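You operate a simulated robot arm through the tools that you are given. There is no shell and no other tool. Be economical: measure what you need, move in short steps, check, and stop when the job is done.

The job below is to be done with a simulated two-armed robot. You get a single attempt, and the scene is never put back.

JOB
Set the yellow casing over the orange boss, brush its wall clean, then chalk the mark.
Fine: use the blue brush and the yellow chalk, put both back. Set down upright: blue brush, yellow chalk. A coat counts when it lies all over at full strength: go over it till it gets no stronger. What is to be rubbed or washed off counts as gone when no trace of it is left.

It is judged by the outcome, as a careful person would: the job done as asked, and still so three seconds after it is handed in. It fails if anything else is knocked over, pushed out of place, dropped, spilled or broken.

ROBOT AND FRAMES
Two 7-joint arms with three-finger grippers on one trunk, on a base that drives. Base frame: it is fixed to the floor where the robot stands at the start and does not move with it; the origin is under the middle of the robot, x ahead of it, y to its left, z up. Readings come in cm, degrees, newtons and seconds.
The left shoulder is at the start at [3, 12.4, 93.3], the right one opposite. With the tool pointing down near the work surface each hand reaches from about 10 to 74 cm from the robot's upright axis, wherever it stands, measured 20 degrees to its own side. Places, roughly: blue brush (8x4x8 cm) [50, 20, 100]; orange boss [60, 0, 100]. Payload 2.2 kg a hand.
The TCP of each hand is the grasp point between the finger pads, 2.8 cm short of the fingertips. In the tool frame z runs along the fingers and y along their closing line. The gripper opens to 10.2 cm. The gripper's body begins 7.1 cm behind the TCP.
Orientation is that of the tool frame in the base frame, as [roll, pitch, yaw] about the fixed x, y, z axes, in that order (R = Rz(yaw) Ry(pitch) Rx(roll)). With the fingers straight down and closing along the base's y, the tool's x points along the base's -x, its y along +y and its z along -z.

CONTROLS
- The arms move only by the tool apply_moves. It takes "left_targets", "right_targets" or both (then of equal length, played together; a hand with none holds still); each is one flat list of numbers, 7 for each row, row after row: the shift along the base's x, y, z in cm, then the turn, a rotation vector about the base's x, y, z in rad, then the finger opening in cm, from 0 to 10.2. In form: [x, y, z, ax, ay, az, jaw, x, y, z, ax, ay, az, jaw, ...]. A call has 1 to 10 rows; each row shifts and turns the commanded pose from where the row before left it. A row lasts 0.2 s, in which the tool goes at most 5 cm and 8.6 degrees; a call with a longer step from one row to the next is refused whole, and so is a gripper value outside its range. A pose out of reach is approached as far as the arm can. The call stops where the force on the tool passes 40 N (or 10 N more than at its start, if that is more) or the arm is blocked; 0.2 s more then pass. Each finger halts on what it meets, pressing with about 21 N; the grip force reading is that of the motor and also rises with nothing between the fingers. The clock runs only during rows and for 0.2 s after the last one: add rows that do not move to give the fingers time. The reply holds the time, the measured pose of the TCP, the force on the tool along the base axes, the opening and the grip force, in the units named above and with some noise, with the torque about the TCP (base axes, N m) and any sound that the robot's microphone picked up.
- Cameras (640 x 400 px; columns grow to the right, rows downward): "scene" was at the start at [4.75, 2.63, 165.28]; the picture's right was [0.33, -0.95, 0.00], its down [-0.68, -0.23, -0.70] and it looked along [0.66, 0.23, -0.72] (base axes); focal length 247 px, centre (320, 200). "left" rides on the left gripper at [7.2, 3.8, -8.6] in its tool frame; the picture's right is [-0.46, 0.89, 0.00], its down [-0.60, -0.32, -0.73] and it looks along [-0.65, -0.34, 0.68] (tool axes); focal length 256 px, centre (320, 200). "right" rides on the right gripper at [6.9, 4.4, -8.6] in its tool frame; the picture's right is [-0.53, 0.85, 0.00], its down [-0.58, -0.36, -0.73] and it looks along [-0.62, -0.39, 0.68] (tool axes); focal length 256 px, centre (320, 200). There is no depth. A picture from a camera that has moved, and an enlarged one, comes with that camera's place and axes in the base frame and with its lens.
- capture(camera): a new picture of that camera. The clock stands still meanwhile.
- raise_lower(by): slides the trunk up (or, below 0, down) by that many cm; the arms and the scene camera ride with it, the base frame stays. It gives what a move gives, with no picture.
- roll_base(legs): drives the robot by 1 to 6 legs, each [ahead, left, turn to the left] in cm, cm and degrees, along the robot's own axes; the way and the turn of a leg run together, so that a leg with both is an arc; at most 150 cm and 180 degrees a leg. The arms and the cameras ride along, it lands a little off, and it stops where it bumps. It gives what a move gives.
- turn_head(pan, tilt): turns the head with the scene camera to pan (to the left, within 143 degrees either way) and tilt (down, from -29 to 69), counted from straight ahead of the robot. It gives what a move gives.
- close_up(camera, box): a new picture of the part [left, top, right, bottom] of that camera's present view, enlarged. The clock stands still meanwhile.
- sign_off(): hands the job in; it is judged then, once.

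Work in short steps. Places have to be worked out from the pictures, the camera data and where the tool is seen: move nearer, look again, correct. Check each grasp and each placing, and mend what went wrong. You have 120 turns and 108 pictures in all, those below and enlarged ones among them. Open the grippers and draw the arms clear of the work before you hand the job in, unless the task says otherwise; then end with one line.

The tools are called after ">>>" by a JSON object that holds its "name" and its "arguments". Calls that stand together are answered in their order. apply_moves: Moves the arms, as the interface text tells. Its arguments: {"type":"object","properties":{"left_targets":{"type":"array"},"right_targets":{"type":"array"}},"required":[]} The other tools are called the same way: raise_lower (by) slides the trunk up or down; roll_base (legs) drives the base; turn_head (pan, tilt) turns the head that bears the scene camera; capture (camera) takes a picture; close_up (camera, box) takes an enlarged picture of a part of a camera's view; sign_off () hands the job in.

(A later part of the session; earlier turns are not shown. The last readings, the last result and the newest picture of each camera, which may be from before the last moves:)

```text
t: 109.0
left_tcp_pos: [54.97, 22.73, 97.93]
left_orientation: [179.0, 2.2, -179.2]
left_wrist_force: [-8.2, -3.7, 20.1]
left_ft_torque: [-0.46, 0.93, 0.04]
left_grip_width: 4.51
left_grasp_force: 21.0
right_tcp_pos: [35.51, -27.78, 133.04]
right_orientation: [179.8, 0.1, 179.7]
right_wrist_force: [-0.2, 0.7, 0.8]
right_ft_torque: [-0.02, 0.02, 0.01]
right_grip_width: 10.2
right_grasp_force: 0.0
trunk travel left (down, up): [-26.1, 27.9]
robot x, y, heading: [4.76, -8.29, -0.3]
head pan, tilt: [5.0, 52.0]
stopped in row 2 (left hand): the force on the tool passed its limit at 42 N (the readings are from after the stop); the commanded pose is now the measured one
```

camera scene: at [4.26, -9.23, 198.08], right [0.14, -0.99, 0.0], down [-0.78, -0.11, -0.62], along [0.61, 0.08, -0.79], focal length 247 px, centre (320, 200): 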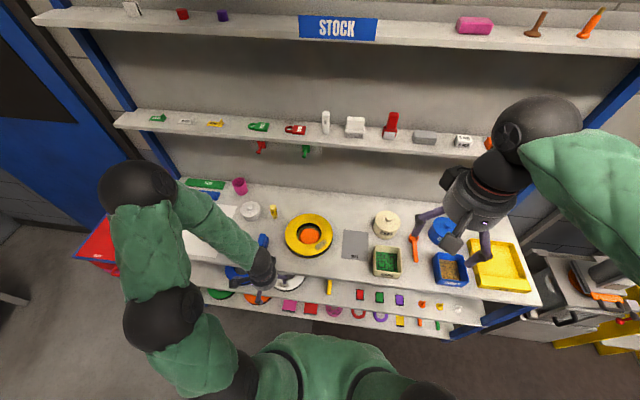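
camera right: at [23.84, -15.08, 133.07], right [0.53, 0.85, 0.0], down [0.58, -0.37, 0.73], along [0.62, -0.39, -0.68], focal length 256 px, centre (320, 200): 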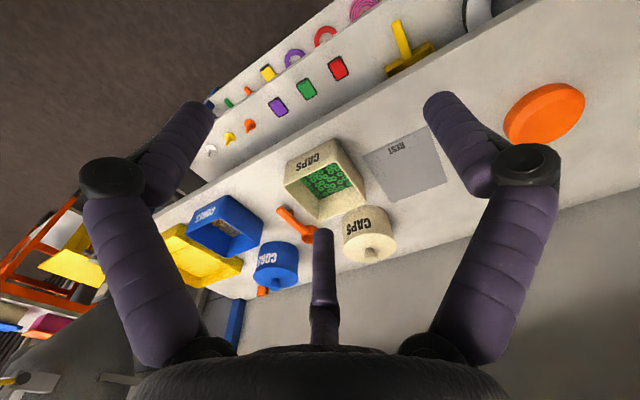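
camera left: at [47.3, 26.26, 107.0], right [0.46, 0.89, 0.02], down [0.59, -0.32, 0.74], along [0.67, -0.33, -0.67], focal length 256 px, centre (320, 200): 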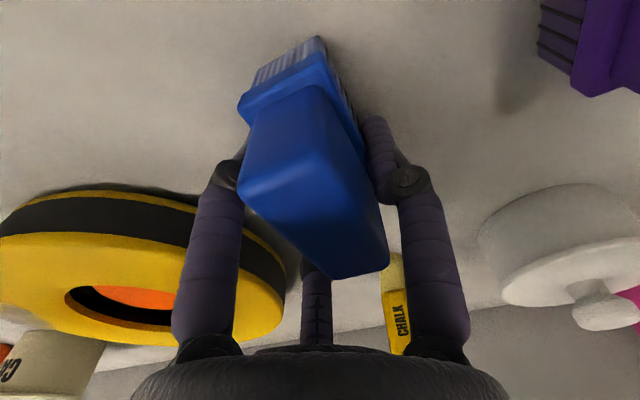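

On the bench. I ease up slightly, then open and check.

>>> {"name": "apply_moves", "arguments": {"left_targets": [0, 0, 0.15, 0, 0, 0, 0, 0, 0, 0, 0, 0, 0, 5.5, 0, 0, 0, 0, 0, 0, 7, 0, 0, 0, 0, 0, 0, 10.2, 0, 0, 0, 0, 0, 0, 10.2]}}

>>> {"name": "apply_moves", "arguments": {"left_targets": [0, 0, 2.5, 0, 0, 0, 10.2, 0, 0, 3, 0, 0, 0, 10.2, 0, 0, 4, 0, 0, 0, 10.2, 0, 0, 2, 0, 0, 0, 10.2]}}

>>> {"name": "capture", "arguments": {"camera": "left"}}

```text
t: 110.2
left_tcp_pos: [55.09, 22.82, 97.67]
left_orientation: [179.2, 2.1, -179.1]
left_wrist_force: [0.0, -0.2, 0.4]
left_ft_torque: [-0.04, -0.01, -0.02]
left_grip_width: 10.22
left_grasp_force: 0.0
right_tcp_pos: [35.59, -27.72, 132.99]
right_orientation: [179.9, 0.2, 179.7]
right_wrist_force: [0.3, 0.2, 0.0]
right_ft_torque: [-0.02, -0.01, 0.01]
right_grip_width: 10.2
right_grasp_force: 0.1
trunk travel left (down, up): [-26.1, 27.9]
robot x, y, heading: [4.66, -8.14, -0.4]
head pan, tilt: [5.0, 52.0]
```

```text
t: 111.2
left_tcp_pos: [55.09, 22.67, 109.13]
left_orientation: [179.1, 1.9, -179.2]
left_wrist_force: [0.4, 0.4, -0.5]
left_ft_torque: [-0.01, 0.02, 0.03]
left_grip_width: 10.2
left_grasp_force: 0.1
right_tcp_pos: [35.64, -27.71, 132.97]
right_orientation: [179.9, -0.1, 179.8]
right_wrist_force: [0.1, -0.1, 0.7]
right_ft_torque: [0.0, -0.03, 0.02]
right_grip_width: 10.2
right_grasp_force: 0.0
trunk travel left (down, up): [-26.1, 27.9]
robot x, y, heading: [5.13, -8.11, -0.3]
head pan, tilt: [5.0, 52.0]
```

```text
22 pictures are left
camera left: at [47.45, 26.29, 117.63], right [0.45, 0.89, 0.03], down [0.58, -0.32, 0.75], along [0.68, -0.32, -0.66], focal length 256 px, centre (320, 200)
```

left: 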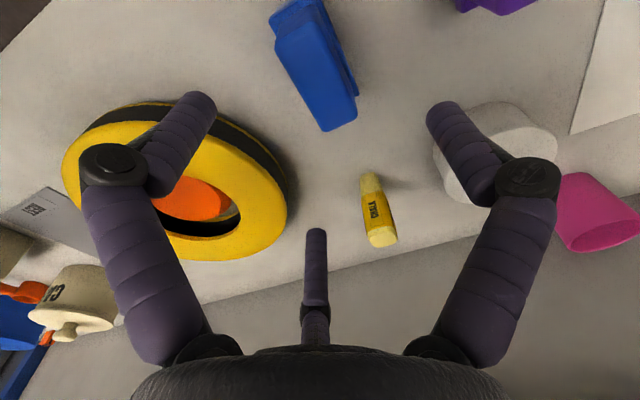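

Brush is back upright. The chalk stands at ≈(72.4, 22.8), ~9 cm tall. I drive forward 7 cm and left 4 cm and then extend the arm.

>>> {"name": "roll_base", "arguments": {"legs": [[7, 3, 0]]}}

>>> {"name": "apply_moves", "arguments": {"left_targets": [2.5, -0.7, 0, 0, 0, 0, 10.2, 2.5, -0.7, 0, 0, 0, 0, 10.2, 2.5, -0.7, 0, 0, 0, 0, 10.2, 2.5, -0.7, 0, 0, 0, 0, 10.2]}}

>>> {"name": "capture", "arguments": {"camera": "left"}}

```text
t: 112.2
left_tcp_pos: [62.32, 25.73, 109.07]
left_orientation: [179.0, 2.0, -179.2]
left_wrist_force: [-0.1, 0.2, -0.6]
left_ft_torque: [-0.02, 0.06, 0.0]
left_grip_width: 10.2
left_grasp_force: 0.2
right_tcp_pos: [42.76, -24.69, 133.09]
right_orientation: [180.0, 0.0, 179.7]
right_wrist_force: [0.8, -0.7, 0.1]
right_ft_torque: [-0.01, 0.06, -0.02]
right_grip_width: 10.2
right_grasp_force: 0.1
trunk travel left (down, up): [-26.1, 27.9]
robot x, y, heading: [12.17, -4.93, -0.1]
head pan, tilt: [5.0, 52.0]
```

```text
t: 113.2
left_tcp_pos: [70.68, 23.15, 109.21]
left_orientation: [179.2, 2.0, -179.1]
left_wrist_force: [0.1, -0.2, 0.4]
left_ft_torque: [0.01, -0.02, -0.07]
left_grip_width: 10.21
left_grasp_force: 0.1
right_tcp_pos: [41.45, -24.53, 133.18]
right_orientation: [180.0, 0.5, 179.8]
right_wrist_force: [0.3, 0.2, 0.4]
right_ft_torque: [0.03, 0.01, 0.01]
right_grip_width: 10.21
right_grasp_force: 0.0
trunk travel left (down, up): [-26.1, 27.9]
robot x, y, heading: [11.85, -5.28, -0.2]
head pan, tilt: [5.0, 52.0]
```

```text
21 pictures are left
camera left: at [63.03, 26.77, 117.77], right [0.45, 0.89, 0.03], down [0.58, -0.32, 0.75], along [0.68, -0.32, -0.66], focal length 256 px, centre (320, 200)
```

left: 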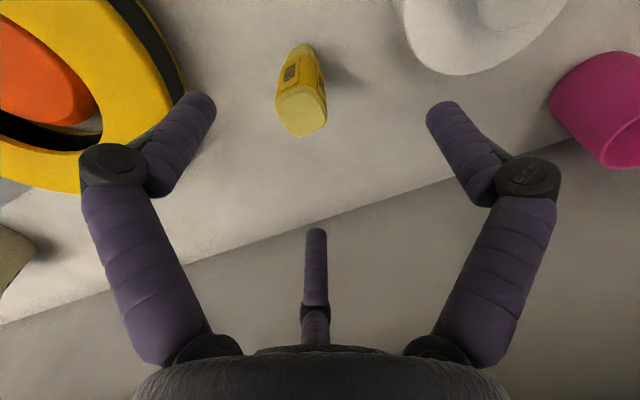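

Chalk is ≈1.1 cm to the −y side of the hand axis. I shift and descend 4 cm, then look again.

>>> {"name": "apply_moves", "arguments": {"left_targets": [0, -1.1, 0, 0, 0, 0, 10.2, 0, 0, -2, 0, 0, 0, 10.2, 0, 0, -2, 0, 0, 0, 10.2]}}

>>> {"name": "capture", "arguments": {"camera": "left"}}

```text
t: 114.0
left_tcp_pos: [72.08, 21.68, 105.32]
left_orientation: [179.0, 2.2, -179.3]
left_wrist_force: [-1.3, -0.1, 0.1]
left_ft_torque: [0.0, -0.01, 0.01]
left_grip_width: 10.21
left_grasp_force: 0.1
right_tcp_pos: [42.56, -24.81, 133.07]
right_orientation: [179.9, 0.1, 179.8]
right_wrist_force: [0.5, 0.7, 0.5]
right_ft_torque: [-0.02, 0.01, 0.03]
right_grip_width: 10.23
right_grasp_force: 0.0
trunk travel left (down, up): [-26.1, 27.9]
robot x, y, heading: [11.62, -5.45, -0.4]
head pan, tilt: [5.0, 52.0]
```

```text
20 pictures are left
camera left: at [64.41, 25.27, 113.69], right [0.45, 0.89, 0.03], down [0.58, -0.32, 0.75], along [0.68, -0.32, -0.66], focal length 256 px, centre (320, 200)
```

left: 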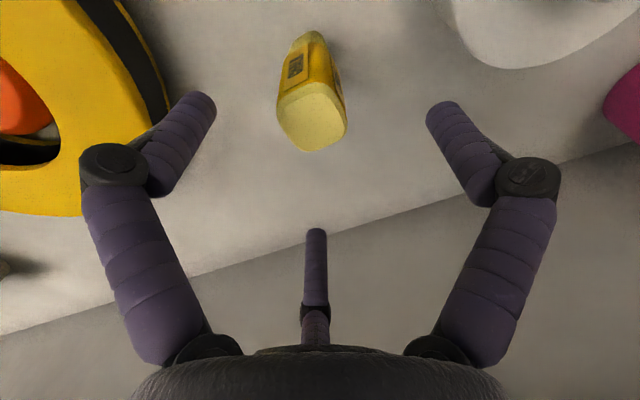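

Both views agree on chalk at (70.5, 22.15). I align and descend to grasp height.

>>> {"name": "apply_moves", "arguments": {"left_targets": [-1.7, 0.5, 0, 0, 0, 0, 10.2, 0, 0, 0, 0, 0, 0, 10.2, 0, 0, -2.3, 0, 0, 0, 10.2]}}

>>> {"name": "capture", "arguments": {"camera": "left"}}

```text
t: 114.8
left_tcp_pos: [70.37, 22.4, 102.83]
left_orientation: [179.1, 2.1, -179.2]
left_wrist_force: [0.0, 0.4, -0.4]
left_ft_torque: [-0.01, -0.01, 0.01]
left_grip_width: 10.16
left_grasp_force: 0.1
right_tcp_pos: [42.58, -24.72, 132.99]
right_orientation: [179.9, 0.1, 179.7]
right_wrist_force: [0.1, -0.5, -0.1]
right_ft_torque: [-0.02, 0.02, 0.02]
right_grip_width: 10.21
right_grasp_force: 0.1
trunk travel left (down, up): [-26.1, 27.9]
robot x, y, heading: [11.79, -5.37, -0.3]
head pan, tilt: [5.0, 52.0]
```

```text
19 pictures are left
camera left: at [62.71, 25.98, 111.28], right [0.45, 0.89, 0.03], down [0.58, -0.32, 0.75], along [0.68, -0.32, -0.66], focal length 256 px, centre (320, 200)
```

left: 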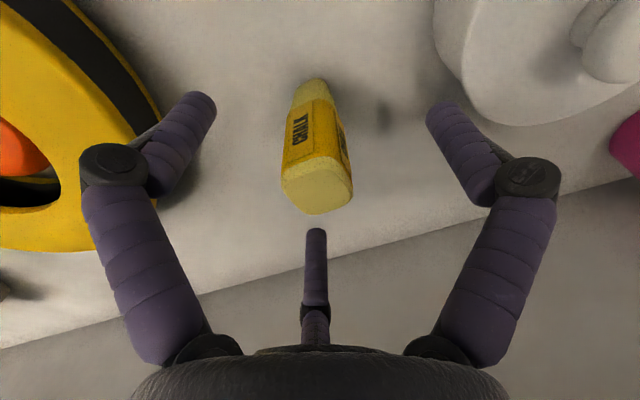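

Well centred. I narrow the fingers to 6 cm to stay clear of the jar, descend 4.3 cm, then close.

>>> {"name": "apply_moves", "arguments": {"left_targets": [0, -0.1, 0, 0, 0, 0, 7, 0, 0, 0, 0, 0, 0, 6.5, 0, 0, -1.5, 0, 0, 0, 6.5, 0, 0, -1.5, 0, 0, 0, 6.5, 0, 0, -1.2, 0, 0, 0, 6.5]}}

>>> {"name": "apply_moves", "arguments": {"left_targets": [0, 0, 0, 0, 0, 0, 4.5, 0, 0, 0, 0, 0, 0, 3, 0, 0, 0, 0, 0, 0, 1.5, 0, 0, 0, 0, 0, 0, 0, 0, 0, 0, 0, 0, 0, 0]}}

>>> {"name": "capture", "arguments": {"camera": "left"}}

```text
t: 116.0
left_tcp_pos: [70.5, 22.27, 98.5]
left_orientation: [179.0, 2.1, -179.2]
left_wrist_force: [0.4, -0.3, -1.0]
left_ft_torque: [0.01, 0.05, -0.02]
left_grip_width: 6.51
left_grasp_force: 0.0
right_tcp_pos: [42.65, -24.75, 132.97]
right_orientation: [179.9, 0.0, 179.7]
right_wrist_force: [0.3, 0.0, 0.0]
right_ft_torque: [-0.01, -0.03, 0.03]
right_grip_width: 10.21
right_grasp_force: 0.1
trunk travel left (down, up): [-26.1, 27.9]
robot x, y, heading: [11.83, -5.49, -0.1]
head pan, tilt: [5.0, 52.0]
```

```text
t: 117.2
left_tcp_pos: [70.37, 22.34, 98.66]
left_orientation: [179.1, 2.0, -179.2]
left_wrist_force: [-0.2, -0.2, 0.1]
left_ft_torque: [0.02, 0.0, -0.02]
left_grip_width: 3.3
left_grasp_force: 21.6
right_tcp_pos: [42.63, -24.87, 133.03]
right_orientation: [179.9, 0.0, 179.6]
right_wrist_force: [0.0, 0.0, 0.1]
right_ft_torque: [-0.01, 0.01, 0.01]
right_grip_width: 10.22
right_grasp_force: 0.0
trunk travel left (down, up): [-26.1, 27.9]
robot x, y, heading: [11.99, -4.86, -0.4]
head pan, tilt: [5.0, 52.0]
```

```text
18 pictures are left
camera left: at [62.73, 25.81, 107.03], right [0.45, 0.89, 0.03], down [0.58, -0.32, 0.75], along [0.68, -0.32, -0.66], focal length 256 px, centre (320, 200)
```

left: 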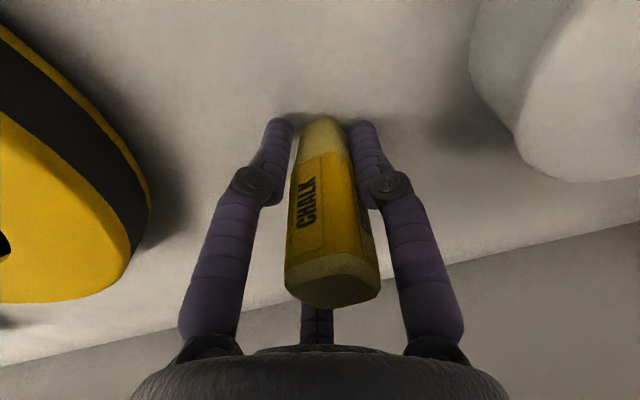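

Chalk is held. I lift it 11 cm and drive back and right, so that the left camera can look at the cleaned wall for the mark.

>>> {"name": "apply_moves", "arguments": {"left_targets": [0, 0, 2, 0, 0, 0, 0, 0, 0, 3, 0, 0, 0, 0, 0, 0, 3, 0, 0, 0, 0, 0, 0, 3, 0, 0, 0, 0]}}

>>> {"name": "roll_base", "arguments": {"legs": [[-23, -21, 0]]}}

>>> {"name": "close_up", "arguments": {"camera": "left", "box": [200, 60, 520, 300]}}

```text
t: 118.2
left_tcp_pos: [70.31, 22.08, 109.62]
left_orientation: [179.0, 2.1, -179.2]
left_wrist_force: [-0.3, -0.6, -0.1]
left_ft_torque: [0.02, -0.03, -0.03]
left_grip_width: 3.31
left_grasp_force: 21.0
right_tcp_pos: [42.62, -24.88, 132.95]
right_orientation: [179.9, 0.1, 179.8]
right_wrist_force: [0.7, -0.4, 0.4]
right_ft_torque: [0.0, -0.02, 0.03]
right_grip_width: 10.2
right_grasp_force: 0.1
trunk travel left (down, up): [-26.1, 27.9]
robot x, y, heading: [11.7, -5.14, -0.5]
head pan, tilt: [5.0, 52.0]
```

```text
t: 120.3
left_tcp_pos: [46.9, 1.17, 109.65]
left_orientation: [179.0, 2.1, -178.9]
left_wrist_force: [-0.7, 0.4, -0.2]
left_ft_torque: [-0.01, -0.01, 0.0]
left_grip_width: 3.32
left_grasp_force: 21.2
right_tcp_pos: [19.36, -45.82, 133.09]
right_orientation: [179.9, 0.1, 180.0]
right_wrist_force: [-0.6, 1.0, 0.2]
right_ft_torque: [0.01, -0.04, -0.01]
right_grip_width: 10.18
right_grasp_force: 0.0
trunk travel left (down, up): [-26.1, 27.9]
robot x, y, heading: [-11.28, -26.17, 0.2]
head pan, tilt: [5.0, 52.0]
```

```text
1.67 times, centred on (360, 180) of left
camera zoom: at [39.28, 4.79, 118.11], right [0.45, 0.89, 0.03], down [0.58, -0.32, 0.75], along [0.68, -0.31, -0.66], focal length 427 px, centre (253, 233)
```

zoom: 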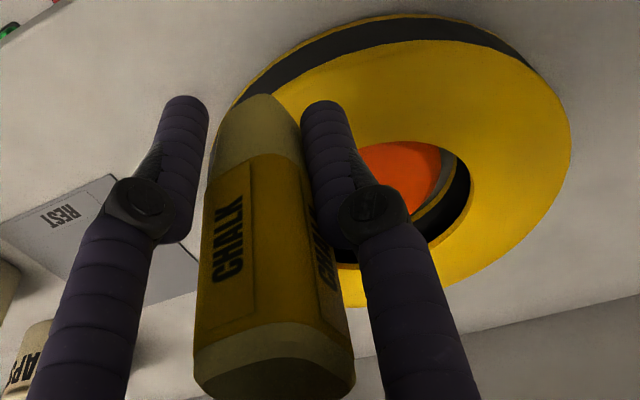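

The chalk hides the spot. I turn the head toward the ring and zoom from the scene camera.

>>> {"name": "turn_head", "arguments": {"pan": 24, "tilt": 48}}

>>> {"name": "close_up", "arguments": {"camera": "scene", "box": [280, 165, 360, 235]}}

```text
t: 121.1
left_tcp_pos: [47.03, 1.33, 109.57]
left_orientation: [179.0, 2.1, -178.9]
left_wrist_force: [-0.4, 1.0, -0.4]
left_ft_torque: [-0.01, 0.03, -0.01]
left_grip_width: 3.31
left_grasp_force: 21.3
right_tcp_pos: [19.51, -45.72, 133.04]
right_orientation: [179.9, 0.0, -179.9]
right_wrist_force: [-0.1, -0.9, 0.3]
right_ft_torque: [0.01, 0.03, 0.02]
right_grip_width: 10.23
right_grasp_force: 0.1
trunk travel left (down, up): [-26.1, 27.9]
robot x, y, heading: [-11.22, -26.47, 0.0]
head pan, tilt: [24.0, 48.0]
```

```text
5.71 times, centred on (320, 200) of scene
camera zoom: at [-7.03, -23.16, 173.62], right [0.41, -0.91, 0.0], down [-0.68, -0.3, -0.67], along [0.61, 0.27, -0.74], focal length 1413 px, centre (320, 200)
```

zoom: 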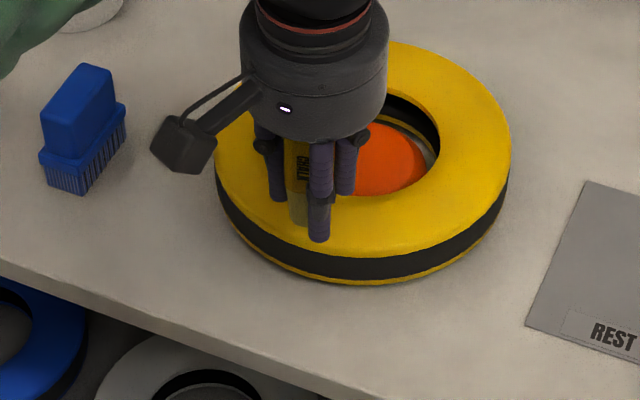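

No mark shows elsewhere, so I take it to be at the cleaned patch. I bring the chalk over it via the base and approach the surface.

>>> {"name": "roll_base", "arguments": {"legs": [[9.1, -3.6, 0]]}}

>>> {"name": "apply_moves", "arguments": {"left_targets": [0, 0, -2, 0, 0, 0, 0, 0, 0, -2, 0, 0, 0, 0, 0, 0, -1, 0, 0, 0, 0]}}

>>> {"name": "apply_moves", "arguments": {"left_targets": [0, 0, -0.3, 0, 0, 0, 0, 0, 0, -0.3, 0, 0, 0, 0]}}

```text
t: 122.3
left_tcp_pos: [56.08, -2.09, 109.55]
left_orientation: [179.0, 2.0, -178.8]
left_wrist_force: [0.2, 0.1, -0.7]
left_ft_torque: [-0.03, 0.04, 0.0]
left_grip_width: 3.32
left_grasp_force: 21.2
right_tcp_pos: [28.57, -49.21, 133.03]
right_orientation: [179.9, 0.0, -179.8]
right_wrist_force: [0.6, -0.4, -0.3]
right_ft_torque: [0.02, 0.05, -0.03]
right_grip_width: 10.19
right_grasp_force: 0.0
trunk travel left (down, up): [-26.1, 27.9]
robot x, y, heading: [-3.0, -30.04, 0.1]
head pan, tilt: [24.0, 48.0]
```

```text
t: 123.1
left_tcp_pos: [55.87, -2.3, 104.42]
left_orientation: [178.9, 2.1, -178.8]
left_wrist_force: [-0.6, -0.1, -0.6]
left_ft_torque: [-0.03, -0.02, 0.01]
left_grip_width: 3.34
left_grasp_force: 21.2
right_tcp_pos: [28.42, -49.27, 133.06]
right_orientation: [179.9, 0.0, -179.9]
right_wrist_force: [0.6, -0.2, -0.3]
right_ft_torque: [0.0, -0.01, 0.03]
right_grip_width: 10.22
right_grasp_force: 0.0
trunk travel left (down, up): [-26.1, 27.9]
robot x, y, heading: [-2.65, -29.42, 0.2]
head pan, tilt: [24.0, 48.0]
```

```text
t: 123.7
left_tcp_pos: [55.92, -2.2, 104.07]
left_orientation: [179.1, 2.1, -178.8]
left_wrist_force: [0.0, -0.1, -0.8]
left_ft_torque: [-0.01, 0.01, -0.01]
left_grip_width: 3.34
left_grasp_force: 21.0
right_tcp_pos: [28.37, -49.29, 133.05]
right_orientation: [179.9, 0.0, -179.9]
right_wrist_force: [0.7, -0.2, 0.1]
right_ft_torque: [0.0, 0.02, 0.02]
right_grip_width: 10.21
right_grasp_force: 0.0
trunk travel left (down, up): [-26.1, 27.9]
robot x, y, heading: [-2.63, -30.2, 0.2]
head pan, tilt: [24.0, 48.0]
```

>>> {"name": "apply_moves", "arguments": {"left_targets": [0, 0, -0.25, 0, 0, 0, 0, 0, 0, -0.15, 0, 0, 0, 0]}}

>>> {"name": "apply_moves", "arguments": {"left_targets": [0, 0, -0.2, 0, 0, 0, 0, 0, 0, -0.1, 0, 0, 0, 0]}}

```text
t: 124.3
left_tcp_pos: [55.82, -2.04, 103.68]
left_orientation: [178.9, 2.3, -178.8]
left_wrist_force: [-1.6, -2.7, 9.4]
left_ft_torque: [-0.09, 0.12, -0.05]
left_grip_width: 3.32
left_grasp_force: 21.2
right_tcp_pos: [28.33, -49.24, 133.01]
right_orientation: [180.0, 0.1, -179.9]
right_wrist_force: [0.0, 0.4, 0.2]
right_ft_torque: [0.0, 0.01, 0.01]
right_grip_width: 10.17
right_grasp_force: 0.0
trunk travel left (down, up): [-26.1, 27.9]
robot x, y, heading: [-2.38, -29.67, 0.2]
head pan, tilt: [24.0, 48.0]
```

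```text
t: 124.9
left_tcp_pos: [55.88, -2.15, 103.72]
left_orientation: [179.0, 2.4, -178.8]
left_wrist_force: [0.5, -1.6, 23.1]
left_ft_torque: [0.1, -0.21, -0.17]
left_grip_width: 3.38
left_grasp_force: 20.7
right_tcp_pos: [28.28, -49.4, 133.18]
right_orientation: [179.9, 0.0, -179.9]
right_wrist_force: [-0.5, 0.4, 1.1]
right_ft_torque: [-0.04, -0.03, -0.02]
right_grip_width: 10.18
right_grasp_force: 0.1
trunk travel left (down, up): [-26.1, 27.9]
robot x, y, heading: [-2.46, -29.68, 0.2]
head pan, tilt: [24.0, 48.0]
```

Contact at z≈103.7. I ease to ~10 N and rub back and forth along the patch, then lift to look.

>>> {"name": "apply_moves", "arguments": {"left_targets": [0, 0, 0.2, 0, 0, 0, 0, 0.9, -0.75, 0, 0, 0, 0, 0, 0.9, -0.75, 0, 0, 0, 0, 0, -0.9, 0.75, 0, 0, 0, 0, 0, -0.9, 0.75, 0, 0, 0, 0, 0, -0.9, 0.75, 0, 0, 0, 0, 0, -0.9, 0.75, 0, 0, 0, 0, 0, 0.9, -0.75, 0, 0, 0, 0, 0, 0.9, -0.75, 0, 0, 0, 0, 0]}}

>>> {"name": "apply_moves", "arguments": {"left_targets": [0, 0, 3, 0, 0, 0, 0, 0, 3, 3, 0, 0, 0, 0, 0, 4, 0, 0, 0, 0, 0, 0, 3, 0, 0, 0, 0, 0]}}

>>> {"name": "close_up", "arguments": {"camera": "scene", "box": [280, 165, 380, 245]}}

```text
t: 126.9
left_tcp_pos: [55.92, -2.21, 103.54]
left_orientation: [179.0, 2.1, -178.9]
left_wrist_force: [-0.2, 0.0, 0.3]
left_ft_torque: [0.03, 0.0, -0.03]
left_grip_width: 3.22
left_grasp_force: 21.3
right_tcp_pos: [28.39, -49.27, 133.06]
right_orientation: [179.9, 0.1, -179.9]
right_wrist_force: [0.6, -0.5, -0.4]
right_ft_torque: [0.01, -0.02, 0.03]
right_grip_width: 10.21
right_grasp_force: 0.0
trunk travel left (down, up): [-26.1, 27.9]
robot x, y, heading: [-2.64, -29.73, 0.4]
head pan, tilt: [24.0, 48.0]
```

```text
t: 127.9
left_tcp_pos: [55.66, -0.25, 108.13]
left_orientation: [179.1, 1.9, -178.7]
left_wrist_force: [0.4, 0.5, -1.1]
left_ft_torque: [0.01, -0.03, 0.03]
left_grip_width: 3.2
left_grasp_force: 20.9
left hand out of reach, approached as far as the arm can: row 2, 3, 4
right_tcp_pos: [28.45, -49.15, 133.0]
right_orientation: [179.9, 0.0, -179.8]
right_wrist_force: [-0.6, 0.1, -0.9]
right_ft_torque: [0.02, 0.03, 0.01]
right_grip_width: 10.19
right_grasp_force: 0.1
trunk travel left (down, up): [-26.1, 27.9]
robot x, y, heading: [-2.32, -29.91, -0.1]
head pan, tilt: [24.0, 48.0]
```

```text
5.00 times, centred on (330, 205) of scene
camera zoom: at [1.92, -26.64, 173.62], right [0.41, -0.91, 0.0], down [-0.68, -0.3, -0.67], along [0.61, 0.27, -0.74], focal length 1236 px, centre (270, 175)
```

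zoom: 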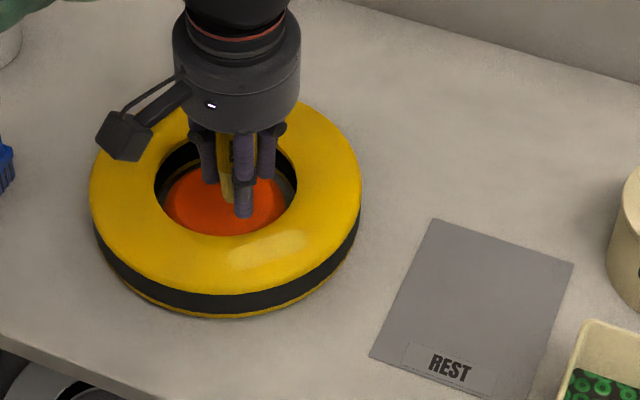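

Chalk shows as a pale patch exactly where the dirt was – that's the mark. I return and rub along the arc with radial offsets at steady light pressure.

>>> {"name": "apply_moves", "arguments": {"left_targets": [0.45, -2.05, 0, 0, 0, 0, 0, 0, 0, 0, 0, 0, 0, 0, 0, 0, -3, 0, 0, 0, 0, 0, 0, -1.5, 0, 0, 0, 0, 0, 0, -0.25, 0, 0, 0, 0]}}

>>> {"name": "apply_moves", "arguments": {"left_targets": [1.2, -0.73, 0, 0, 0, 0, 0, 1.3, -0.5, 0, 0, 0, 0, 0, -1.3, 0.5, 0, 0, 0, 0, 0, -1.2, 0.73, 0, 0, 0, 0, 0, -1.04, 0.94, 0, 0, 0, 0, 0, -0.86, 1.11, 0, 0, 0, 0, 0, 0.86, -1.11, 0, 0, 0, 0, 0, 1.04, -0.94, 0, 0, 0, 0, 0]}}

```text
t: 129.1
left_tcp_pos: [56.04, -2.11, 103.43]
left_orientation: [179.0, 2.0, -178.7]
left_wrist_force: [0.3, 0.2, -0.6]
left_ft_torque: [0.03, 0.01, 0.0]
left_grip_width: 3.2
left_grasp_force: 21.3
right_tcp_pos: [28.57, -49.33, 133.08]
right_orientation: [179.8, 0.0, -179.8]
right_wrist_force: [-0.1, -0.3, -0.3]
right_ft_torque: [0.01, 0.03, 0.0]
right_grip_width: 10.23
right_grasp_force: 0.1
trunk travel left (down, up): [-26.1, 27.9]
robot x, y, heading: [-2.41, -29.68, 0.2]
head pan, tilt: [24.0, 48.0]
```

```text
t: 130.9
left_tcp_pos: [56.04, -2.21, 103.58]
left_orientation: [179.1, 2.0, -179.0]
left_wrist_force: [-0.2, -0.3, -0.4]
left_ft_torque: [-0.02, 0.01, 0.02]
left_grip_width: 3.19
left_grasp_force: 21.0
right_tcp_pos: [28.37, -49.26, 132.94]
right_orientation: [180.0, 0.0, -179.9]
right_wrist_force: [-0.4, -0.4, 0.9]
right_ft_torque: [-0.01, 0.0, 0.0]
right_grip_width: 10.22
right_grasp_force: 0.1
trunk travel left (down, up): [-26.1, 27.9]
robot x, y, heading: [-2.8, -29.96, 0.2]
head pan, tilt: [24.0, 48.0]
```

No contact at 103.5; I step down to find it.

>>> {"name": "apply_moves", "arguments": {"left_targets": [0, 0, -0.2, 0, 0, 0, 0]}}

>>> {"name": "apply_moves", "arguments": {"left_targets": [0, 0, -0.15, 0, 0, 0, 0]}}

>>> {"name": "apply_moves", "arguments": {"left_targets": [0, 0, -0.15, 0, 0, 0, 0]}}

```text
t: 131.3
left_tcp_pos: [56.06, -2.1, 103.45]
left_orientation: [179.0, 2.2, -178.8]
left_wrist_force: [-2.7, -1.3, 8.1]
left_ft_torque: [0.05, 0.04, 0.0]
left_grip_width: 3.16
left_grasp_force: 20.9
right_tcp_pos: [28.36, -49.33, 132.94]
right_orientation: [180.0, 0.1, -179.9]
right_wrist_force: [0.1, 0.4, 0.5]
right_ft_torque: [-0.01, 0.02, -0.02]
right_grip_width: 10.2
right_grasp_force: 0.0
trunk travel left (down, up): [-26.1, 27.9]
robot x, y, heading: [-2.49, -29.99, 0.1]
head pan, tilt: [24.0, 48.0]
```

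```text
t: 131.7
left_tcp_pos: [56.0, -2.29, 103.39]
left_orientation: [179.0, 2.5, -178.7]
left_wrist_force: [-4.1, -0.2, 17.6]
left_ft_torque: [0.13, -0.07, 0.03]
left_grip_width: 3.2
left_grasp_force: 21.2
right_tcp_pos: [28.22, -49.3, 133.09]
right_orientation: [180.0, 0.1, -179.9]
right_wrist_force: [0.1, -0.9, 0.0]
right_ft_torque: [0.0, -0.02, 0.0]
right_grip_width: 10.2
right_grasp_force: 0.0
trunk travel left (down, up): [-26.1, 27.9]
robot x, y, heading: [-2.6, -29.93, 0.0]
head pan, tilt: [24.0, 48.0]
```

```text
t: 132.1
left_tcp_pos: [56.1, -2.1, 103.34]
left_orientation: [178.9, 2.5, -178.8]
left_wrist_force: [1.1, 0.1, 22.2]
left_ft_torque: [0.21, -0.2, -0.09]
left_grip_width: 3.23
left_grasp_force: 21.3
right_tcp_pos: [28.27, -49.25, 133.02]
right_orientation: [179.8, 0.0, -179.8]
right_wrist_force: [-0.1, 0.5, -0.3]
right_ft_torque: [0.01, -0.01, -0.01]
right_grip_width: 10.21
right_grasp_force: 0.1
trunk travel left (down, up): [-26.1, 27.9]
robot x, y, heading: [-2.57, -30.04, 0.0]
head pan, tilt: [24.0, 48.0]
```

Firm contact. I stroke along the centre arc, then inner and outer arcs.

>>> {"name": "apply_moves", "arguments": {"left_targets": [1.2, -0.73, 0, 0, 0, 0, 0, 1.3, -0.5, 0, 0, 0, 0, 0, -1.3, 0.5, 0, 0, 0, 0, 0, -1.2, 0.73, 0, 0, 0, 0, 0, -1.04, 0.94, 0, 0, 0, 0, 0, -0.86, 1.11, 0, 0, 0, 0, 0, 0.86, -1.11, 0, 0, 0, 0, 0, 1.04, -0.94, 0, 0, 0, 0, 0]}}

>>> {"name": "apply_moves", "arguments": {"left_targets": [-0.45, -0.6, 0, 0, 0, 0, 0, 1.2, -0.73, 0, 0, 0, 0, 0, 1.3, -0.5, 0, 0, 0, 0, 0, -1.3, 0.5, 0, 0, 0, 0, 0, -1.2, 0.73, 0, 0, 0, 0, 0, -1.04, 0.94, 0, 0, 0, 0, 0, -0.86, 1.11, 0, 0, 0, 0, 0, 0.86, -1.11, 0, 0, 0, 0, 0, 1.04, -0.94, 0, 0, 0, 0, 0, 0.45, 0.6, 0, 0, 0, 0, 0]}}

>>> {"name": "apply_moves", "arguments": {"left_targets": [0.45, 0.6, 0, 0, 0, 0, 0, 1.2, -0.73, 0, 0, 0, 0, 0, 1.3, -0.5, 0, 0, 0, 0, 0, -1.3, 0.5, 0, 0, 0, 0, 0, -1.2, 0.73, 0, 0, 0, 0, 0, -1.04, 0.94, 0, 0, 0, 0, 0, -0.86, 1.11, 0, 0, 0, 0, 0, 0.86, -1.11, 0, 0, 0, 0, 0, 1.04, -0.94, 0, 0, 0, 0, 0, -0.45, -0.6, 0, 0, 0, 0, 0]}}

>>> {"name": "apply_moves", "arguments": {"left_targets": [0, 0, 3, 0, 0, 0, 0, 0, 2, 2, 0, 0, 0, 0]}}

>>> {"name": "close_up", "arguments": {"camera": "scene", "box": [300, 200, 350, 240]}}

```text
t: 133.9
left_tcp_pos: [55.8, -2.0, 103.11]
left_orientation: [179.1, 2.1, -178.7]
left_wrist_force: [-8.4, 7.9, 22.0]
left_ft_torque: [-0.03, 0.58, -0.21]
left_grip_width: 3.26
left_grasp_force: 20.8
right_tcp_pos: [28.17, -49.23, 133.14]
right_orientation: [179.9, 0.0, -179.8]
right_wrist_force: [0.4, -0.3, -0.3]
right_ft_torque: [-0.01, 0.02, 0.0]
right_grip_width: 10.21
right_grasp_force: 0.0
trunk travel left (down, up): [-26.1, 27.9]
robot x, y, heading: [-2.61, -29.65, 0.2]
head pan, tilt: [24.0, 48.0]
```

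```text
t: 136.1
left_tcp_pos: [55.62, -2.44, 103.07]
left_orientation: [179.0, 2.1, -178.8]
left_wrist_force: [-9.3, -4.6, 20.2]
left_ft_torque: [-0.42, 0.78, -0.03]
left_grip_width: 3.21
left_grasp_force: 21.6
right_tcp_pos: [28.2, -49.39, 133.13]
right_orientation: [179.8, 0.1, 179.9]
right_wrist_force: [-0.5, 0.5, -0.1]
right_ft_torque: [-0.03, 0.0, -0.02]
right_grip_width: 10.2
right_grasp_force: 0.0
trunk travel left (down, up): [-26.1, 27.9]
robot x, y, heading: [-2.51, -30.05, 0.2]
head pan, tilt: [24.0, 48.0]
```

```text
t: 138.3
left_tcp_pos: [55.9, -2.1, 102.98]
left_orientation: [179.0, 2.3, -178.7]
left_wrist_force: [-2.7, 11.4, 20.5]
left_ft_torque: [0.17, 0.27, -0.05]
left_grip_width: 3.23
left_grasp_force: 20.4
right_tcp_pos: [28.18, -49.0, 133.01]
right_orientation: [179.9, 0.2, -180.0]
right_wrist_force: [0.5, 0.0, -0.8]
right_ft_torque: [0.02, -0.03, 0.01]
right_grip_width: 10.19
right_grasp_force: 0.2
trunk travel left (down, up): [-26.1, 27.9]
robot x, y, heading: [-2.52, -29.71, -0.1]
head pan, tilt: [24.0, 48.0]
```

```text
t: 138.9
left_tcp_pos: [56.67, -0.11, 107.99]
left_orientation: [178.9, 2.6, -178.6]
left_wrist_force: [1.7, 1.7, 4.3]
left_ft_torque: [-0.19, 0.2, -0.04]
left_grip_width: 3.2
left_grasp_force: 21.0
right_tcp_pos: [28.62, -49.11, 132.85]
right_orientation: [180.0, -0.2, -179.9]
right_wrist_force: [1.5, -0.5, 0.5]
right_ft_torque: [-0.01, 0.1, -0.01]
right_grip_width: 10.19
right_grasp_force: 0.0
trunk travel left (down, up): [-26.1, 27.9]
robot x, y, heading: [-2.54, -30.11, 0.1]
head pan, tilt: [24.0, 48.0]
```

```text
10.00 times, centred on (325, 220) of scene
camera zoom: at [2.2, -26.62, 173.63], right [0.41, -0.91, 0.0], down [-0.68, -0.3, -0.67], along [0.61, 0.27, -0.74], focal length 2472 px, centre (270, 0)
```

zoom: 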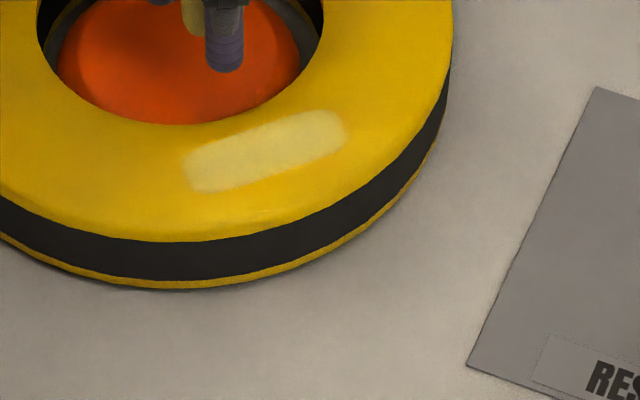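

The mark is a neat, nearly even pale patch. I do another full pass, slightly extended toward the +x/−y end, to be sure it's at full strength.

>>> {"name": "apply_moves", "arguments": {"left_targets": [0, -2.1, 0, 0, 0, 0, 0, 0, 0, 0, 0, 0, 0, 0, 0, 0, -3, 0, 0, 0, 0, 0, 0, -1.5, 0, 0, 0, 0, 0, 0, -0.3, 0, 0, 0, 0, 0, 0, -0.15, 0, 0, 0, 0]}}

>>> {"name": "apply_moves", "arguments": {"left_targets": [0, 0, -0.1, 0, 0, 0, 0]}}

```text
t: 140.3
left_tcp_pos: [56.06, -2.33, 103.01]
left_orientation: [179.0, 2.2, -178.8]
left_wrist_force: [-2.0, -0.8, 8.1]
left_ft_torque: [-0.1, 0.21, -0.07]
left_grip_width: 3.2
left_grasp_force: 20.6
right_tcp_pos: [28.19, -49.27, 133.02]
right_orientation: [179.9, 0.2, -179.9]
right_wrist_force: [0.5, -0.1, -0.1]
right_ft_torque: [-0.04, 0.0, 0.01]
right_grip_width: 10.2
right_grasp_force: 0.1
trunk travel left (down, up): [-26.1, 27.9]
robot x, y, heading: [-2.71, -29.76, -0.2]
head pan, tilt: [24.0, 48.0]
```

```text
t: 140.7
left_tcp_pos: [56.0, -2.35, 102.97]
left_orientation: [178.9, 2.4, -178.8]
left_wrist_force: [-0.3, 0.3, 13.7]
left_ft_torque: [-0.23, 0.33, -0.2]
left_grip_width: 3.18
left_grasp_force: 20.7
right_tcp_pos: [28.31, -49.18, 133.07]
right_orientation: [179.9, 0.1, -179.9]
right_wrist_force: [0.2, -0.4, -0.7]
right_ft_torque: [0.03, 0.02, -0.01]
right_grip_width: 10.21
right_grasp_force: 0.2
trunk travel left (down, up): [-26.1, 27.9]
robot x, y, heading: [-2.23, -29.87, -0.1]
head pan, tilt: [24.0, 48.0]
```

>>> {"name": "apply_moves", "arguments": {"left_targets": [0.6, 0.7, 0, 0, 0, 0, 0, 1.2, -0.73, 0, 0, 0, 0, 0, 1.3, -0.6, 0, 0, 0, 0, 0, 0.9, -0.4, 0, 0, 0, 0, 0, -0.9, 0.4, 0, 0, 0, 0, 0, -1.3, 0.6, 0, 0, 0, 0, 0, -1.2, 0.73, 0, 0, 0, 0, 0, -1.04, 0.94, 0, 0, 0, 0, 0, -0.86, 1.11, 0, 0, 0, 0, 0, -0.45, -0.6, 0, 0, 0, 0, 0]}}

>>> {"name": "apply_moves", "arguments": {"left_targets": [0.86, -1.11, 0, 0, 0, 0, 0, 1.04, -0.94, 0, 0, 0, 0, 0, 1.2, -0.73, 0, 0, 0, 0, 0, 1.3, -0.6, 0, 0, 0, 0, 0, 0.9, -0.4, 0, 0, 0, 0, 0, -0.4, -0.6, 0, 0, 0, 0, 0, -0.9, 0.4, 0, 0, 0, 0, 0, -1.3, 0.6, 0, 0, 0, 0, 0, -1.2, 0.73, 0, 0, 0, 0, 0, -1.04, 0.94, 0, 0, 0, 0, 0]}}

>>> {"name": "apply_moves", "arguments": {"left_targets": [-0.86, 1.11, 0, 0, 0, 0, 0, 0.45, 0.6, 0, 0, 0, 0, 0, 0.86, -1.11, 0, 0, 0, 0, 0, 1.04, -0.94, 0, 0, 0, 0, 0, 1.2, -0.73, 0, 0, 0, 0, 0, 1.3, -0.6, 0, 0, 0, 0, 0, -1.3, 0.6, 0, 0, 0, 0, 0, -1.2, 0.73, 0, 0, 0, 0, 0]}}

>>> {"name": "apply_moves", "arguments": {"left_targets": [0, 0, 3, 0, 0, 0, 0, 0, 2, 2, 0, 0, 0, 0, 0, 0, 2, 0, 0, 0, 0, 0, 0, 0, 0, 0, 0, 0]}}

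>>> {"name": "close_up", "arguments": {"camera": "scene", "box": [300, 200, 350, 240]}}

```text
t: 141.5
left_tcp_pos: [59.09, -2.76, 103.15]
left_orientation: [178.9, 2.3, -178.7]
left_wrist_force: [-2.5, -1.9, 8.3]
left_ft_torque: [-0.15, 0.3, 0.0]
left_grip_width: 3.18
left_grasp_force: 20.9
right_tcp_pos: [28.33, -49.2, 133.09]
right_orientation: [179.8, 0.1, -179.9]
right_wrist_force: [0.3, -0.2, 0.1]
right_ft_torque: [0.0, -0.02, 0.0]
right_grip_width: 10.2
right_grasp_force: 0.0
trunk travel left (down, up): [-26.1, 27.9]
robot x, y, heading: [-2.48, -29.84, -0.2]
head pan, tilt: [24.0, 48.0]
stopped in row 4 (left hand): the force on the tool passed its limit at 55 N (the readings are from after the stop); the commanded pose is now the measured one
```

```text
t: 143.7
left_tcp_pos: [59.64, -4.4, 103.07]
left_orientation: [178.9, 2.5, -178.6]
left_wrist_force: [4.1, -7.1, 17.9]
left_ft_torque: [-0.45, 0.34, 0.25]
left_grip_width: 3.16
left_grasp_force: 21.3
right_tcp_pos: [28.27, -49.34, 133.07]
right_orientation: [179.8, 0.0, -179.8]
right_wrist_force: [-0.1, -0.4, -0.6]
right_ft_torque: [0.0, 0.01, 0.0]
right_grip_width: 10.2
right_grasp_force: 0.1
trunk travel left (down, up): [-26.1, 27.9]
robot x, y, heading: [-2.56, -30.18, 0.2]
head pan, tilt: [24.0, 48.0]
```

```text
t: 144.7
left_tcp_pos: [60.31, -3.91, 103.01]
left_orientation: [178.7, 2.2, -178.6]
left_wrist_force: [-0.7, 0.2, 5.4]
left_ft_torque: [-0.08, 0.19, -0.11]
left_grip_width: 3.11
left_grasp_force: 21.3
right_tcp_pos: [28.33, -49.2, 132.97]
right_orientation: [179.9, 0.1, -179.8]
right_wrist_force: [0.5, -0.2, 0.3]
right_ft_torque: [0.01, -0.03, -0.01]
right_grip_width: 10.18
right_grasp_force: 0.0
trunk travel left (down, up): [-26.1, 27.9]
robot x, y, heading: [-2.49, -30.26, 0.3]
head pan, tilt: [24.0, 48.0]
stopped in row 4 (left hand): the force on the tool passed its limit at 57 N (the readings are from after the stop); the commanded pose is now the measured one
```

```text
t: 145.7
left_tcp_pos: [60.14, -1.84, 109.72]
left_orientation: [178.7, 2.1, -178.4]
left_wrist_force: [-0.4, -0.3, -1.0]
left_ft_torque: [-0.03, 0.01, 0.01]
left_grip_width: 3.13
left_grasp_force: 21.2
right_tcp_pos: [28.36, -49.06, 133.05]
right_orientation: [179.8, 0.0, -179.8]
right_wrist_force: [0.8, -0.2, 0.4]
right_ft_torque: [-0.02, 0.0, -0.01]
right_grip_width: 10.17
right_grasp_force: 0.0
trunk travel left (down, up): [-26.1, 27.9]
robot x, y, heading: [-3.01, -29.68, 0.2]
head pan, tilt: [24.0, 48.0]
```

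```text
10.00 times, centred on (325, 220) of scene
camera zoom: at [1.82, -26.54, 173.62], right [0.41, -0.91, 0.0], down [-0.68, -0.31, -0.67], along [0.61, 0.27, -0.74], focal length 2472 px, centre (270, 0)
```

zoom: 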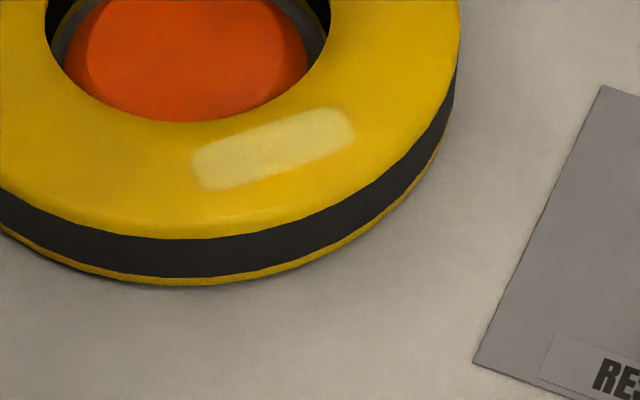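

The far end is solid; the near-left end looks a touch softer. I do one more pass concentrating on that end.

>>> {"name": "apply_moves", "arguments": {"left_targets": [-2.5, 0.3, 0, 0, 0, 0, 0, -2.5, 0.3, 0, 0, 0, 0, 0, 0, 0, 0, 0, 0, 0, 0, 0, 0, -3, 0, 0, 0, 0, 0, 0, -3, 0, 0, 0, 0, 0, 0, -0.6, 0, 0, 0, 0]}}

>>> {"name": "apply_moves", "arguments": {"left_targets": [0, 0, -0.12, 0, 0, 0, 0]}}

```text
t: 147.1
left_tcp_pos: [55.42, -1.37, 103.34]
left_orientation: [178.6, 2.1, -178.6]
left_wrist_force: [0.3, 0.3, -0.6]
left_ft_torque: [0.02, -0.01, -0.01]
left_grip_width: 3.14
left_grasp_force: 20.6
right_tcp_pos: [28.33, -49.09, 133.02]
right_orientation: [179.9, 0.2, -179.8]
right_wrist_force: [-0.3, 0.0, -0.5]
right_ft_torque: [0.04, -0.02, 0.0]
right_grip_width: 10.2
right_grasp_force: 0.0
trunk travel left (down, up): [-26.1, 27.9]
robot x, y, heading: [-2.39, -29.87, -0.0]
head pan, tilt: [24.0, 48.0]
```

```text
t: 147.4
left_tcp_pos: [55.34, -1.27, 103.33]
left_orientation: [178.6, 2.1, -178.5]
left_wrist_force: [-0.1, -0.5, 0.0]
left_ft_torque: [-0.01, 0.03, 0.0]
left_grip_width: 3.13
left_grasp_force: 21.2
right_tcp_pos: [28.31, -49.11, 133.02]
right_orientation: [179.9, 0.0, -179.8]
right_wrist_force: [-0.3, -0.3, 1.8]
right_ft_torque: [-0.01, -0.02, 0.01]
right_grip_width: 10.21
right_grasp_force: 0.1
trunk travel left (down, up): [-26.1, 27.9]
robot x, y, heading: [-2.76, -29.92, 0.1]
head pan, tilt: [24.0, 48.0]
```

>>> {"name": "apply_moves", "arguments": {"left_targets": [0, 0, -0.25, 0, 0, 0, 0]}}

>>> {"name": "apply_moves", "arguments": {"left_targets": [0, 0, -0.15, 0, 0, 0, 0]}}

```text
t: 147.8
left_tcp_pos: [55.34, -1.18, 103.0]
left_orientation: [178.7, 2.2, -178.7]
left_wrist_force: [-1.0, -0.9, 7.0]
left_ft_torque: [-0.12, 0.21, -0.08]
left_grip_width: 3.12
left_grasp_force: 21.0
right_tcp_pos: [28.27, -49.2, 133.03]
right_orientation: [179.9, 0.1, -179.8]
right_wrist_force: [-0.5, 1.0, 0.3]
right_ft_torque: [0.04, -0.04, -0.01]
right_grip_width: 10.19
right_grasp_force: 0.1
trunk travel left (down, up): [-26.1, 27.9]
robot x, y, heading: [-2.77, -29.99, 0.3]
head pan, tilt: [24.0, 48.0]
```

```text
t: 148.2
left_tcp_pos: [55.32, -1.32, 103.16]
left_orientation: [178.7, 2.4, -178.5]
left_wrist_force: [-0.8, -2.6, 13.6]
left_ft_torque: [-0.26, 0.34, -0.1]
left_grip_width: 3.15
left_grasp_force: 20.9
right_tcp_pos: [28.23, -49.09, 133.07]
right_orientation: [179.9, 0.1, -179.8]
right_wrist_force: [0.3, 1.0, 0.3]
right_ft_torque: [-0.01, 0.01, 0.04]
right_grip_width: 10.18
right_grasp_force: 0.1
trunk travel left (down, up): [-26.1, 27.9]
robot x, y, heading: [-2.62, -29.56, 0.3]
head pan, tilt: [24.0, 48.0]
```

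Contact ~10 N. Small back-and-forth strokes over the near-left half.

>>> {"name": "apply_moves", "arguments": {"left_targets": [-0.8, 0.9, 0, 0, 0, 0, 0, -0.6, 0.8, 0, 0, 0, 0, 0, 0.4, 0.4, 0, 0, 0, 0, 0, 0.6, -0.8, 0, 0, 0, 0, 0, 0.8, -0.9, 0, 0, 0, 0, 0, -0.8, 0.9, 0, 0, 0, 0, 0, -0.6, 0.8, 0, 0, 0, 0, 0, -0.8, -0.8, 0, 0, 0, 0, 0, 0.6, -0.8, 0, 0, 0, 0, 0, 0.8, -0.9, 0, 0, 0, 0, 0]}}

>>> {"name": "apply_moves", "arguments": {"left_targets": [0.8, -0.8, 0, 0, 0, 0, 0, -0.8, 0.8, 0, 0, 0, 0, 0, -0.8, 0.9, 0, 0, 0, 0, 0, -0.6, 0.8, 0, 0, 0, 0, 0, 0.6, 0.6, 0, 0, 0, 0, 0, 0.8, -0.9, 0, 0, 0, 0, 0, 0.8, -0.9, 0, 0, 0, 0, 0, 0.8, -0.8, 0, 0, 0, 0, 0]}}

>>> {"name": "apply_moves", "arguments": {"left_targets": [0, 0, 3, 0, 0, 0, 0, 1, 0, 3, 0, 0, 0, 0, 2, 0, 2, 0, 0, 0, 0, 2, 0, 0, 0, 0, 0, 0]}}

>>> {"name": "close_up", "arguments": {"camera": "scene", "box": [300, 200, 350, 240]}}

```text
t: 149.4
left_tcp_pos: [55.06, 0.28, 103.01]
left_orientation: [178.4, 2.3, -178.4]
left_wrist_force: [-3.6, 3.9, 11.7]
left_ft_torque: [-0.05, 0.39, -0.12]
left_grip_width: 3.13
left_grasp_force: 20.7
right_tcp_pos: [28.39, -49.17, 133.04]
right_orientation: [179.8, 0.2, -179.7]
right_wrist_force: [0.0, -1.7, -0.6]
right_ft_torque: [0.05, 0.04, -0.01]
right_grip_width: 10.19
right_grasp_force: 0.0
trunk travel left (down, up): [-26.1, 27.9]
robot x, y, heading: [-2.46, -29.71, -0.0]
head pan, tilt: [24.0, 48.0]
stopped in row 5 (left hand): the force on the tool passed its limit at 61 N (the readings are from after the stop); the commanded pose is now the measured one
```

```text
t: 151.2
left_tcp_pos: [56.56, -0.04, 103.03]
left_orientation: [178.4, 2.2, -178.5]
left_wrist_force: [-5.3, 6.5, 15.8]
left_ft_torque: [-0.09, 0.51, -0.22]
left_grip_width: 3.12
left_grasp_force: 20.4
right_tcp_pos: [28.33, -48.98, 133.15]
right_orientation: [180.0, 0.1, -179.7]
right_wrist_force: [-0.1, -0.5, -1.0]
right_ft_torque: [-0.03, 0.0, -0.01]
right_grip_width: 10.21
right_grasp_force: 0.1
trunk travel left (down, up): [-26.1, 27.9]
robot x, y, heading: [-2.78, -29.87, 0.3]
head pan, tilt: [24.0, 48.0]
```

```text
t: 152.2
left_tcp_pos: [59.66, -1.16, 109.16]
left_orientation: [178.4, 2.1, -178.4]
left_wrist_force: [0.9, 0.5, -0.2]
left_ft_torque: [0.0, 0.03, 0.02]
left_grip_width: 3.12
left_grasp_force: 21.0
left hand out of reach, approached as far as the arm can: row 3, 4
right_tcp_pos: [28.43, -48.99, 133.01]
right_orientation: [180.0, 0.0, -179.7]
right_wrist_force: [0.2, -0.6, 0.9]
right_ft_torque: [-0.02, 0.0, 0.01]
right_grip_width: 10.21
right_grasp_force: 0.0
trunk travel left (down, up): [-26.1, 27.9]
robot x, y, heading: [-2.56, -29.63, 0.2]
head pan, tilt: [24.0, 48.0]
```

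```text
10.00 times, centred on (325, 220) of scene
camera zoom: at [1.85, -26.56, 173.61], right [0.41, -0.91, 0.0], down [-0.68, -0.31, -0.67], along [0.61, 0.28, -0.74], focal length 2472 px, centre (270, 0)
```

zoom: 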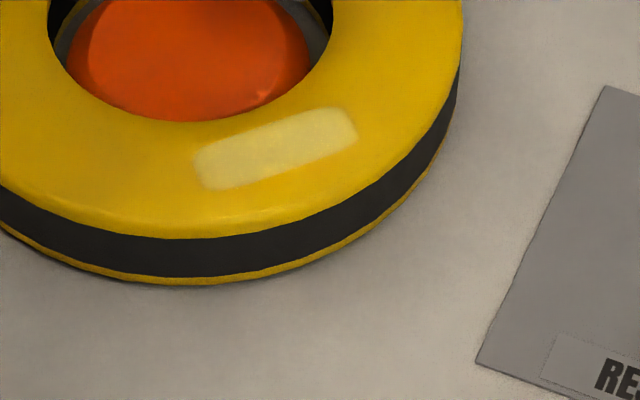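

Right end complete. One last targeted pass over the near-left corner (≈(54.5,−0.2)).

>>> {"name": "apply_moves", "arguments": {"left_targets": [-2.3, 0.3, 0, 0, 0, 0, 0, -2.3, 0.3, 0, 0, 0, 0, 0, 0, 0, 0, 0, 0, 0, 0, 0, 0, -3, 0, 0, 0, 0, 0, 0, -2.5, 0, 0, 0, 0, 0, 0, -0.6, 0, 0, 0, 0]}}

>>> {"name": "apply_moves", "arguments": {"left_targets": [0, 0, -0.15, 0, 0, 0, 0]}}

```text
t: 153.6
left_tcp_pos: [55.09, -0.57, 103.01]
left_orientation: [178.4, 2.5, -178.5]
left_wrist_force: [-2.8, -0.3, 19.8]
left_ft_torque: [-0.32, 0.59, -0.33]
left_grip_width: 3.11
left_grasp_force: 21.2
right_tcp_pos: [28.12, -49.14, 133.02]
right_orientation: [179.9, 0.1, -179.7]
right_wrist_force: [0.5, 0.0, 0.3]
right_ft_torque: [-0.05, 0.01, -0.05]
right_grip_width: 10.19
right_grasp_force: 0.0
trunk travel left (down, up): [-26.1, 27.9]
robot x, y, heading: [-2.49, -29.26, 0.5]
head pan, tilt: [24.0, 48.0]
```

```text
t: 154.0
left_tcp_pos: [55.09, -0.6, 103.12]
left_orientation: [178.5, 2.7, -178.4]
left_wrist_force: [-3.4, 2.2, 34.0]
left_ft_torque: [-0.42, 0.91, -0.4]
left_grip_width: 3.11
left_grasp_force: 21.1
right_tcp_pos: [28.08, -49.09, 133.17]
right_orientation: [179.9, 0.3, -179.7]
right_wrist_force: [1.6, -0.6, -0.2]
right_ft_torque: [0.02, 0.0, 0.0]
right_grip_width: 10.18
right_grasp_force: 0.0
trunk travel left (down, up): [-26.1, 27.9]
robot x, y, heading: [-2.42, -29.99, 0.3]
head pan, tilt: [24.0, 48.0]
```

>>> {"name": "apply_moves", "arguments": {"left_targets": [0, 0, 0.2, 0, 0, 0, 0, -0.5, 0.1, 0, 0, 0, 0, 0, -0.5, 0.6, 0, 0, 0, 0, 0, 0.6, 0.5, 0, 0, 0, 0, 0, 0.5, -0.6, 0, 0, 0, 0, 0, -0.6, -0.6, 0, 0, 0, 0, 0, -0.5, 0.6, 0, 0, 0, 0, 0, 0.5, -0.6, 0, 0, 0, 0, 0, 0.5, -0.5, 0, 0, 0, 0, 0]}}

>>> {"name": "apply_moves", "arguments": {"left_targets": [-0.5, -0.2, 0, 0, 0, 0, 0, -0.5, 0.6, 0, 0, 0, 0, 0, -0.4, 0.6, 0, 0, 0, 0, 0, 0.4, 0.4, 0, 0, 0, 0, 0, 0.5, -0.6, 0, 0, 0, 0, 0, 0.5, -0.6, 0, 0, 0, 0, 0, 0.5, -0.6, 0, 0, 0, 0, 0, 0.4, 0.4, 0, 0, 0, 0, 0, -0.5, 0.6, 0, 0, 0, 0, 0]}}

>>> {"name": "apply_moves", "arguments": {"left_targets": [0, 0, 3, 0, 0, 0, 0, 1, 0, 3, 0, 0, 0, 0, 2, 0, 2, 0, 0, 0, 0, 2, 0, 0, 0, 0, 0, 0]}}

>>> {"name": "close_up", "arguments": {"camera": "scene", "box": [300, 200, 350, 240]}}

```text
t: 156.0
left_tcp_pos: [54.75, -1.04, 103.04]
left_orientation: [178.5, 2.0, -178.5]
left_wrist_force: [-9.3, 9.4, 26.2]
left_ft_torque: [0.02, 0.55, -0.26]
left_grip_width: 3.21
left_grasp_force: 20.7
right_tcp_pos: [28.18, -49.0, 133.09]
right_orientation: [179.9, 0.2, -179.7]
right_wrist_force: [-0.3, 0.0, 0.7]
right_ft_torque: [0.0, 0.01, 0.01]
right_grip_width: 10.2
right_grasp_force: 0.1
trunk travel left (down, up): [-26.1, 27.9]
robot x, y, heading: [-2.39, -29.8, 0.2]
head pan, tilt: [24.0, 48.0]
```

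```text
t: 157.4
left_tcp_pos: [54.88, -0.57, 103.09]
left_orientation: [178.2, 1.9, -178.4]
left_wrist_force: [-4.5, 3.8, 11.3]
left_ft_torque: [-0.08, 0.37, -0.06]
left_grip_width: 3.14
left_grasp_force: 20.5
right_tcp_pos: [28.41, -48.95, 132.97]
right_orientation: [179.9, 0.0, -179.7]
right_wrist_force: [-0.4, -0.4, 0.2]
right_ft_torque: [0.01, 0.02, 0.02]
right_grip_width: 10.21
right_grasp_force: 0.1
trunk travel left (down, up): [-26.1, 27.9]
robot x, y, heading: [-2.76, -29.74, 0.5]
head pan, tilt: [24.0, 48.0]
stopped in row 7 (left hand): the force on the tool passed its limit at 58 N (the readings are from after the stop); the commanded pose is now the measured one
```

```text
t: 158.4
left_tcp_pos: [59.1, -0.98, 110.28]
left_orientation: [178.2, 2.0, -178.3]
left_wrist_force: [0.1, 0.9, -0.3]
left_ft_torque: [-0.02, -0.02, -0.01]
left_grip_width: 3.11
left_grasp_force: 21.1
left hand out of reach, approached as far as the arm can: row 4
right_tcp_pos: [28.3, -48.87, 133.08]
right_orientation: [179.9, 0.0, -179.6]
right_wrist_force: [-0.6, -1.0, 0.1]
right_ft_torque: [0.0, 0.01, -0.03]
right_grip_width: 10.18
right_grasp_force: 0.1
trunk travel left (down, up): [-26.1, 27.9]
robot x, y, heading: [-2.68, -29.63, 0.4]
head pan, tilt: [24.0, 48.0]
```

```text
10.00 times, centred on (325, 220) of scene
camera zoom: at [1.66, -26.51, 173.62], right [0.41, -0.91, 0.0], down [-0.68, -0.31, -0.67], along [0.61, 0.28, -0.74], focal length 2472 px, centre (270, 0)
```

zoom: 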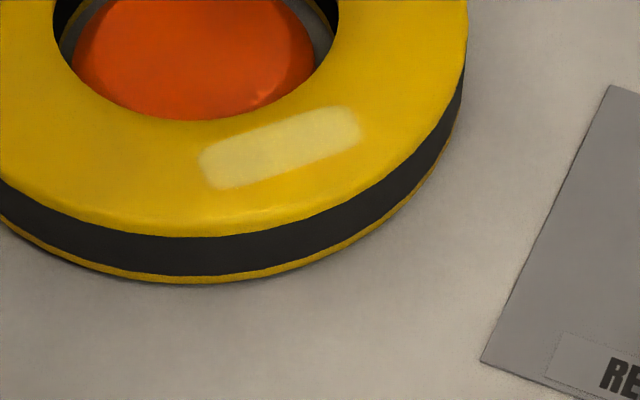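

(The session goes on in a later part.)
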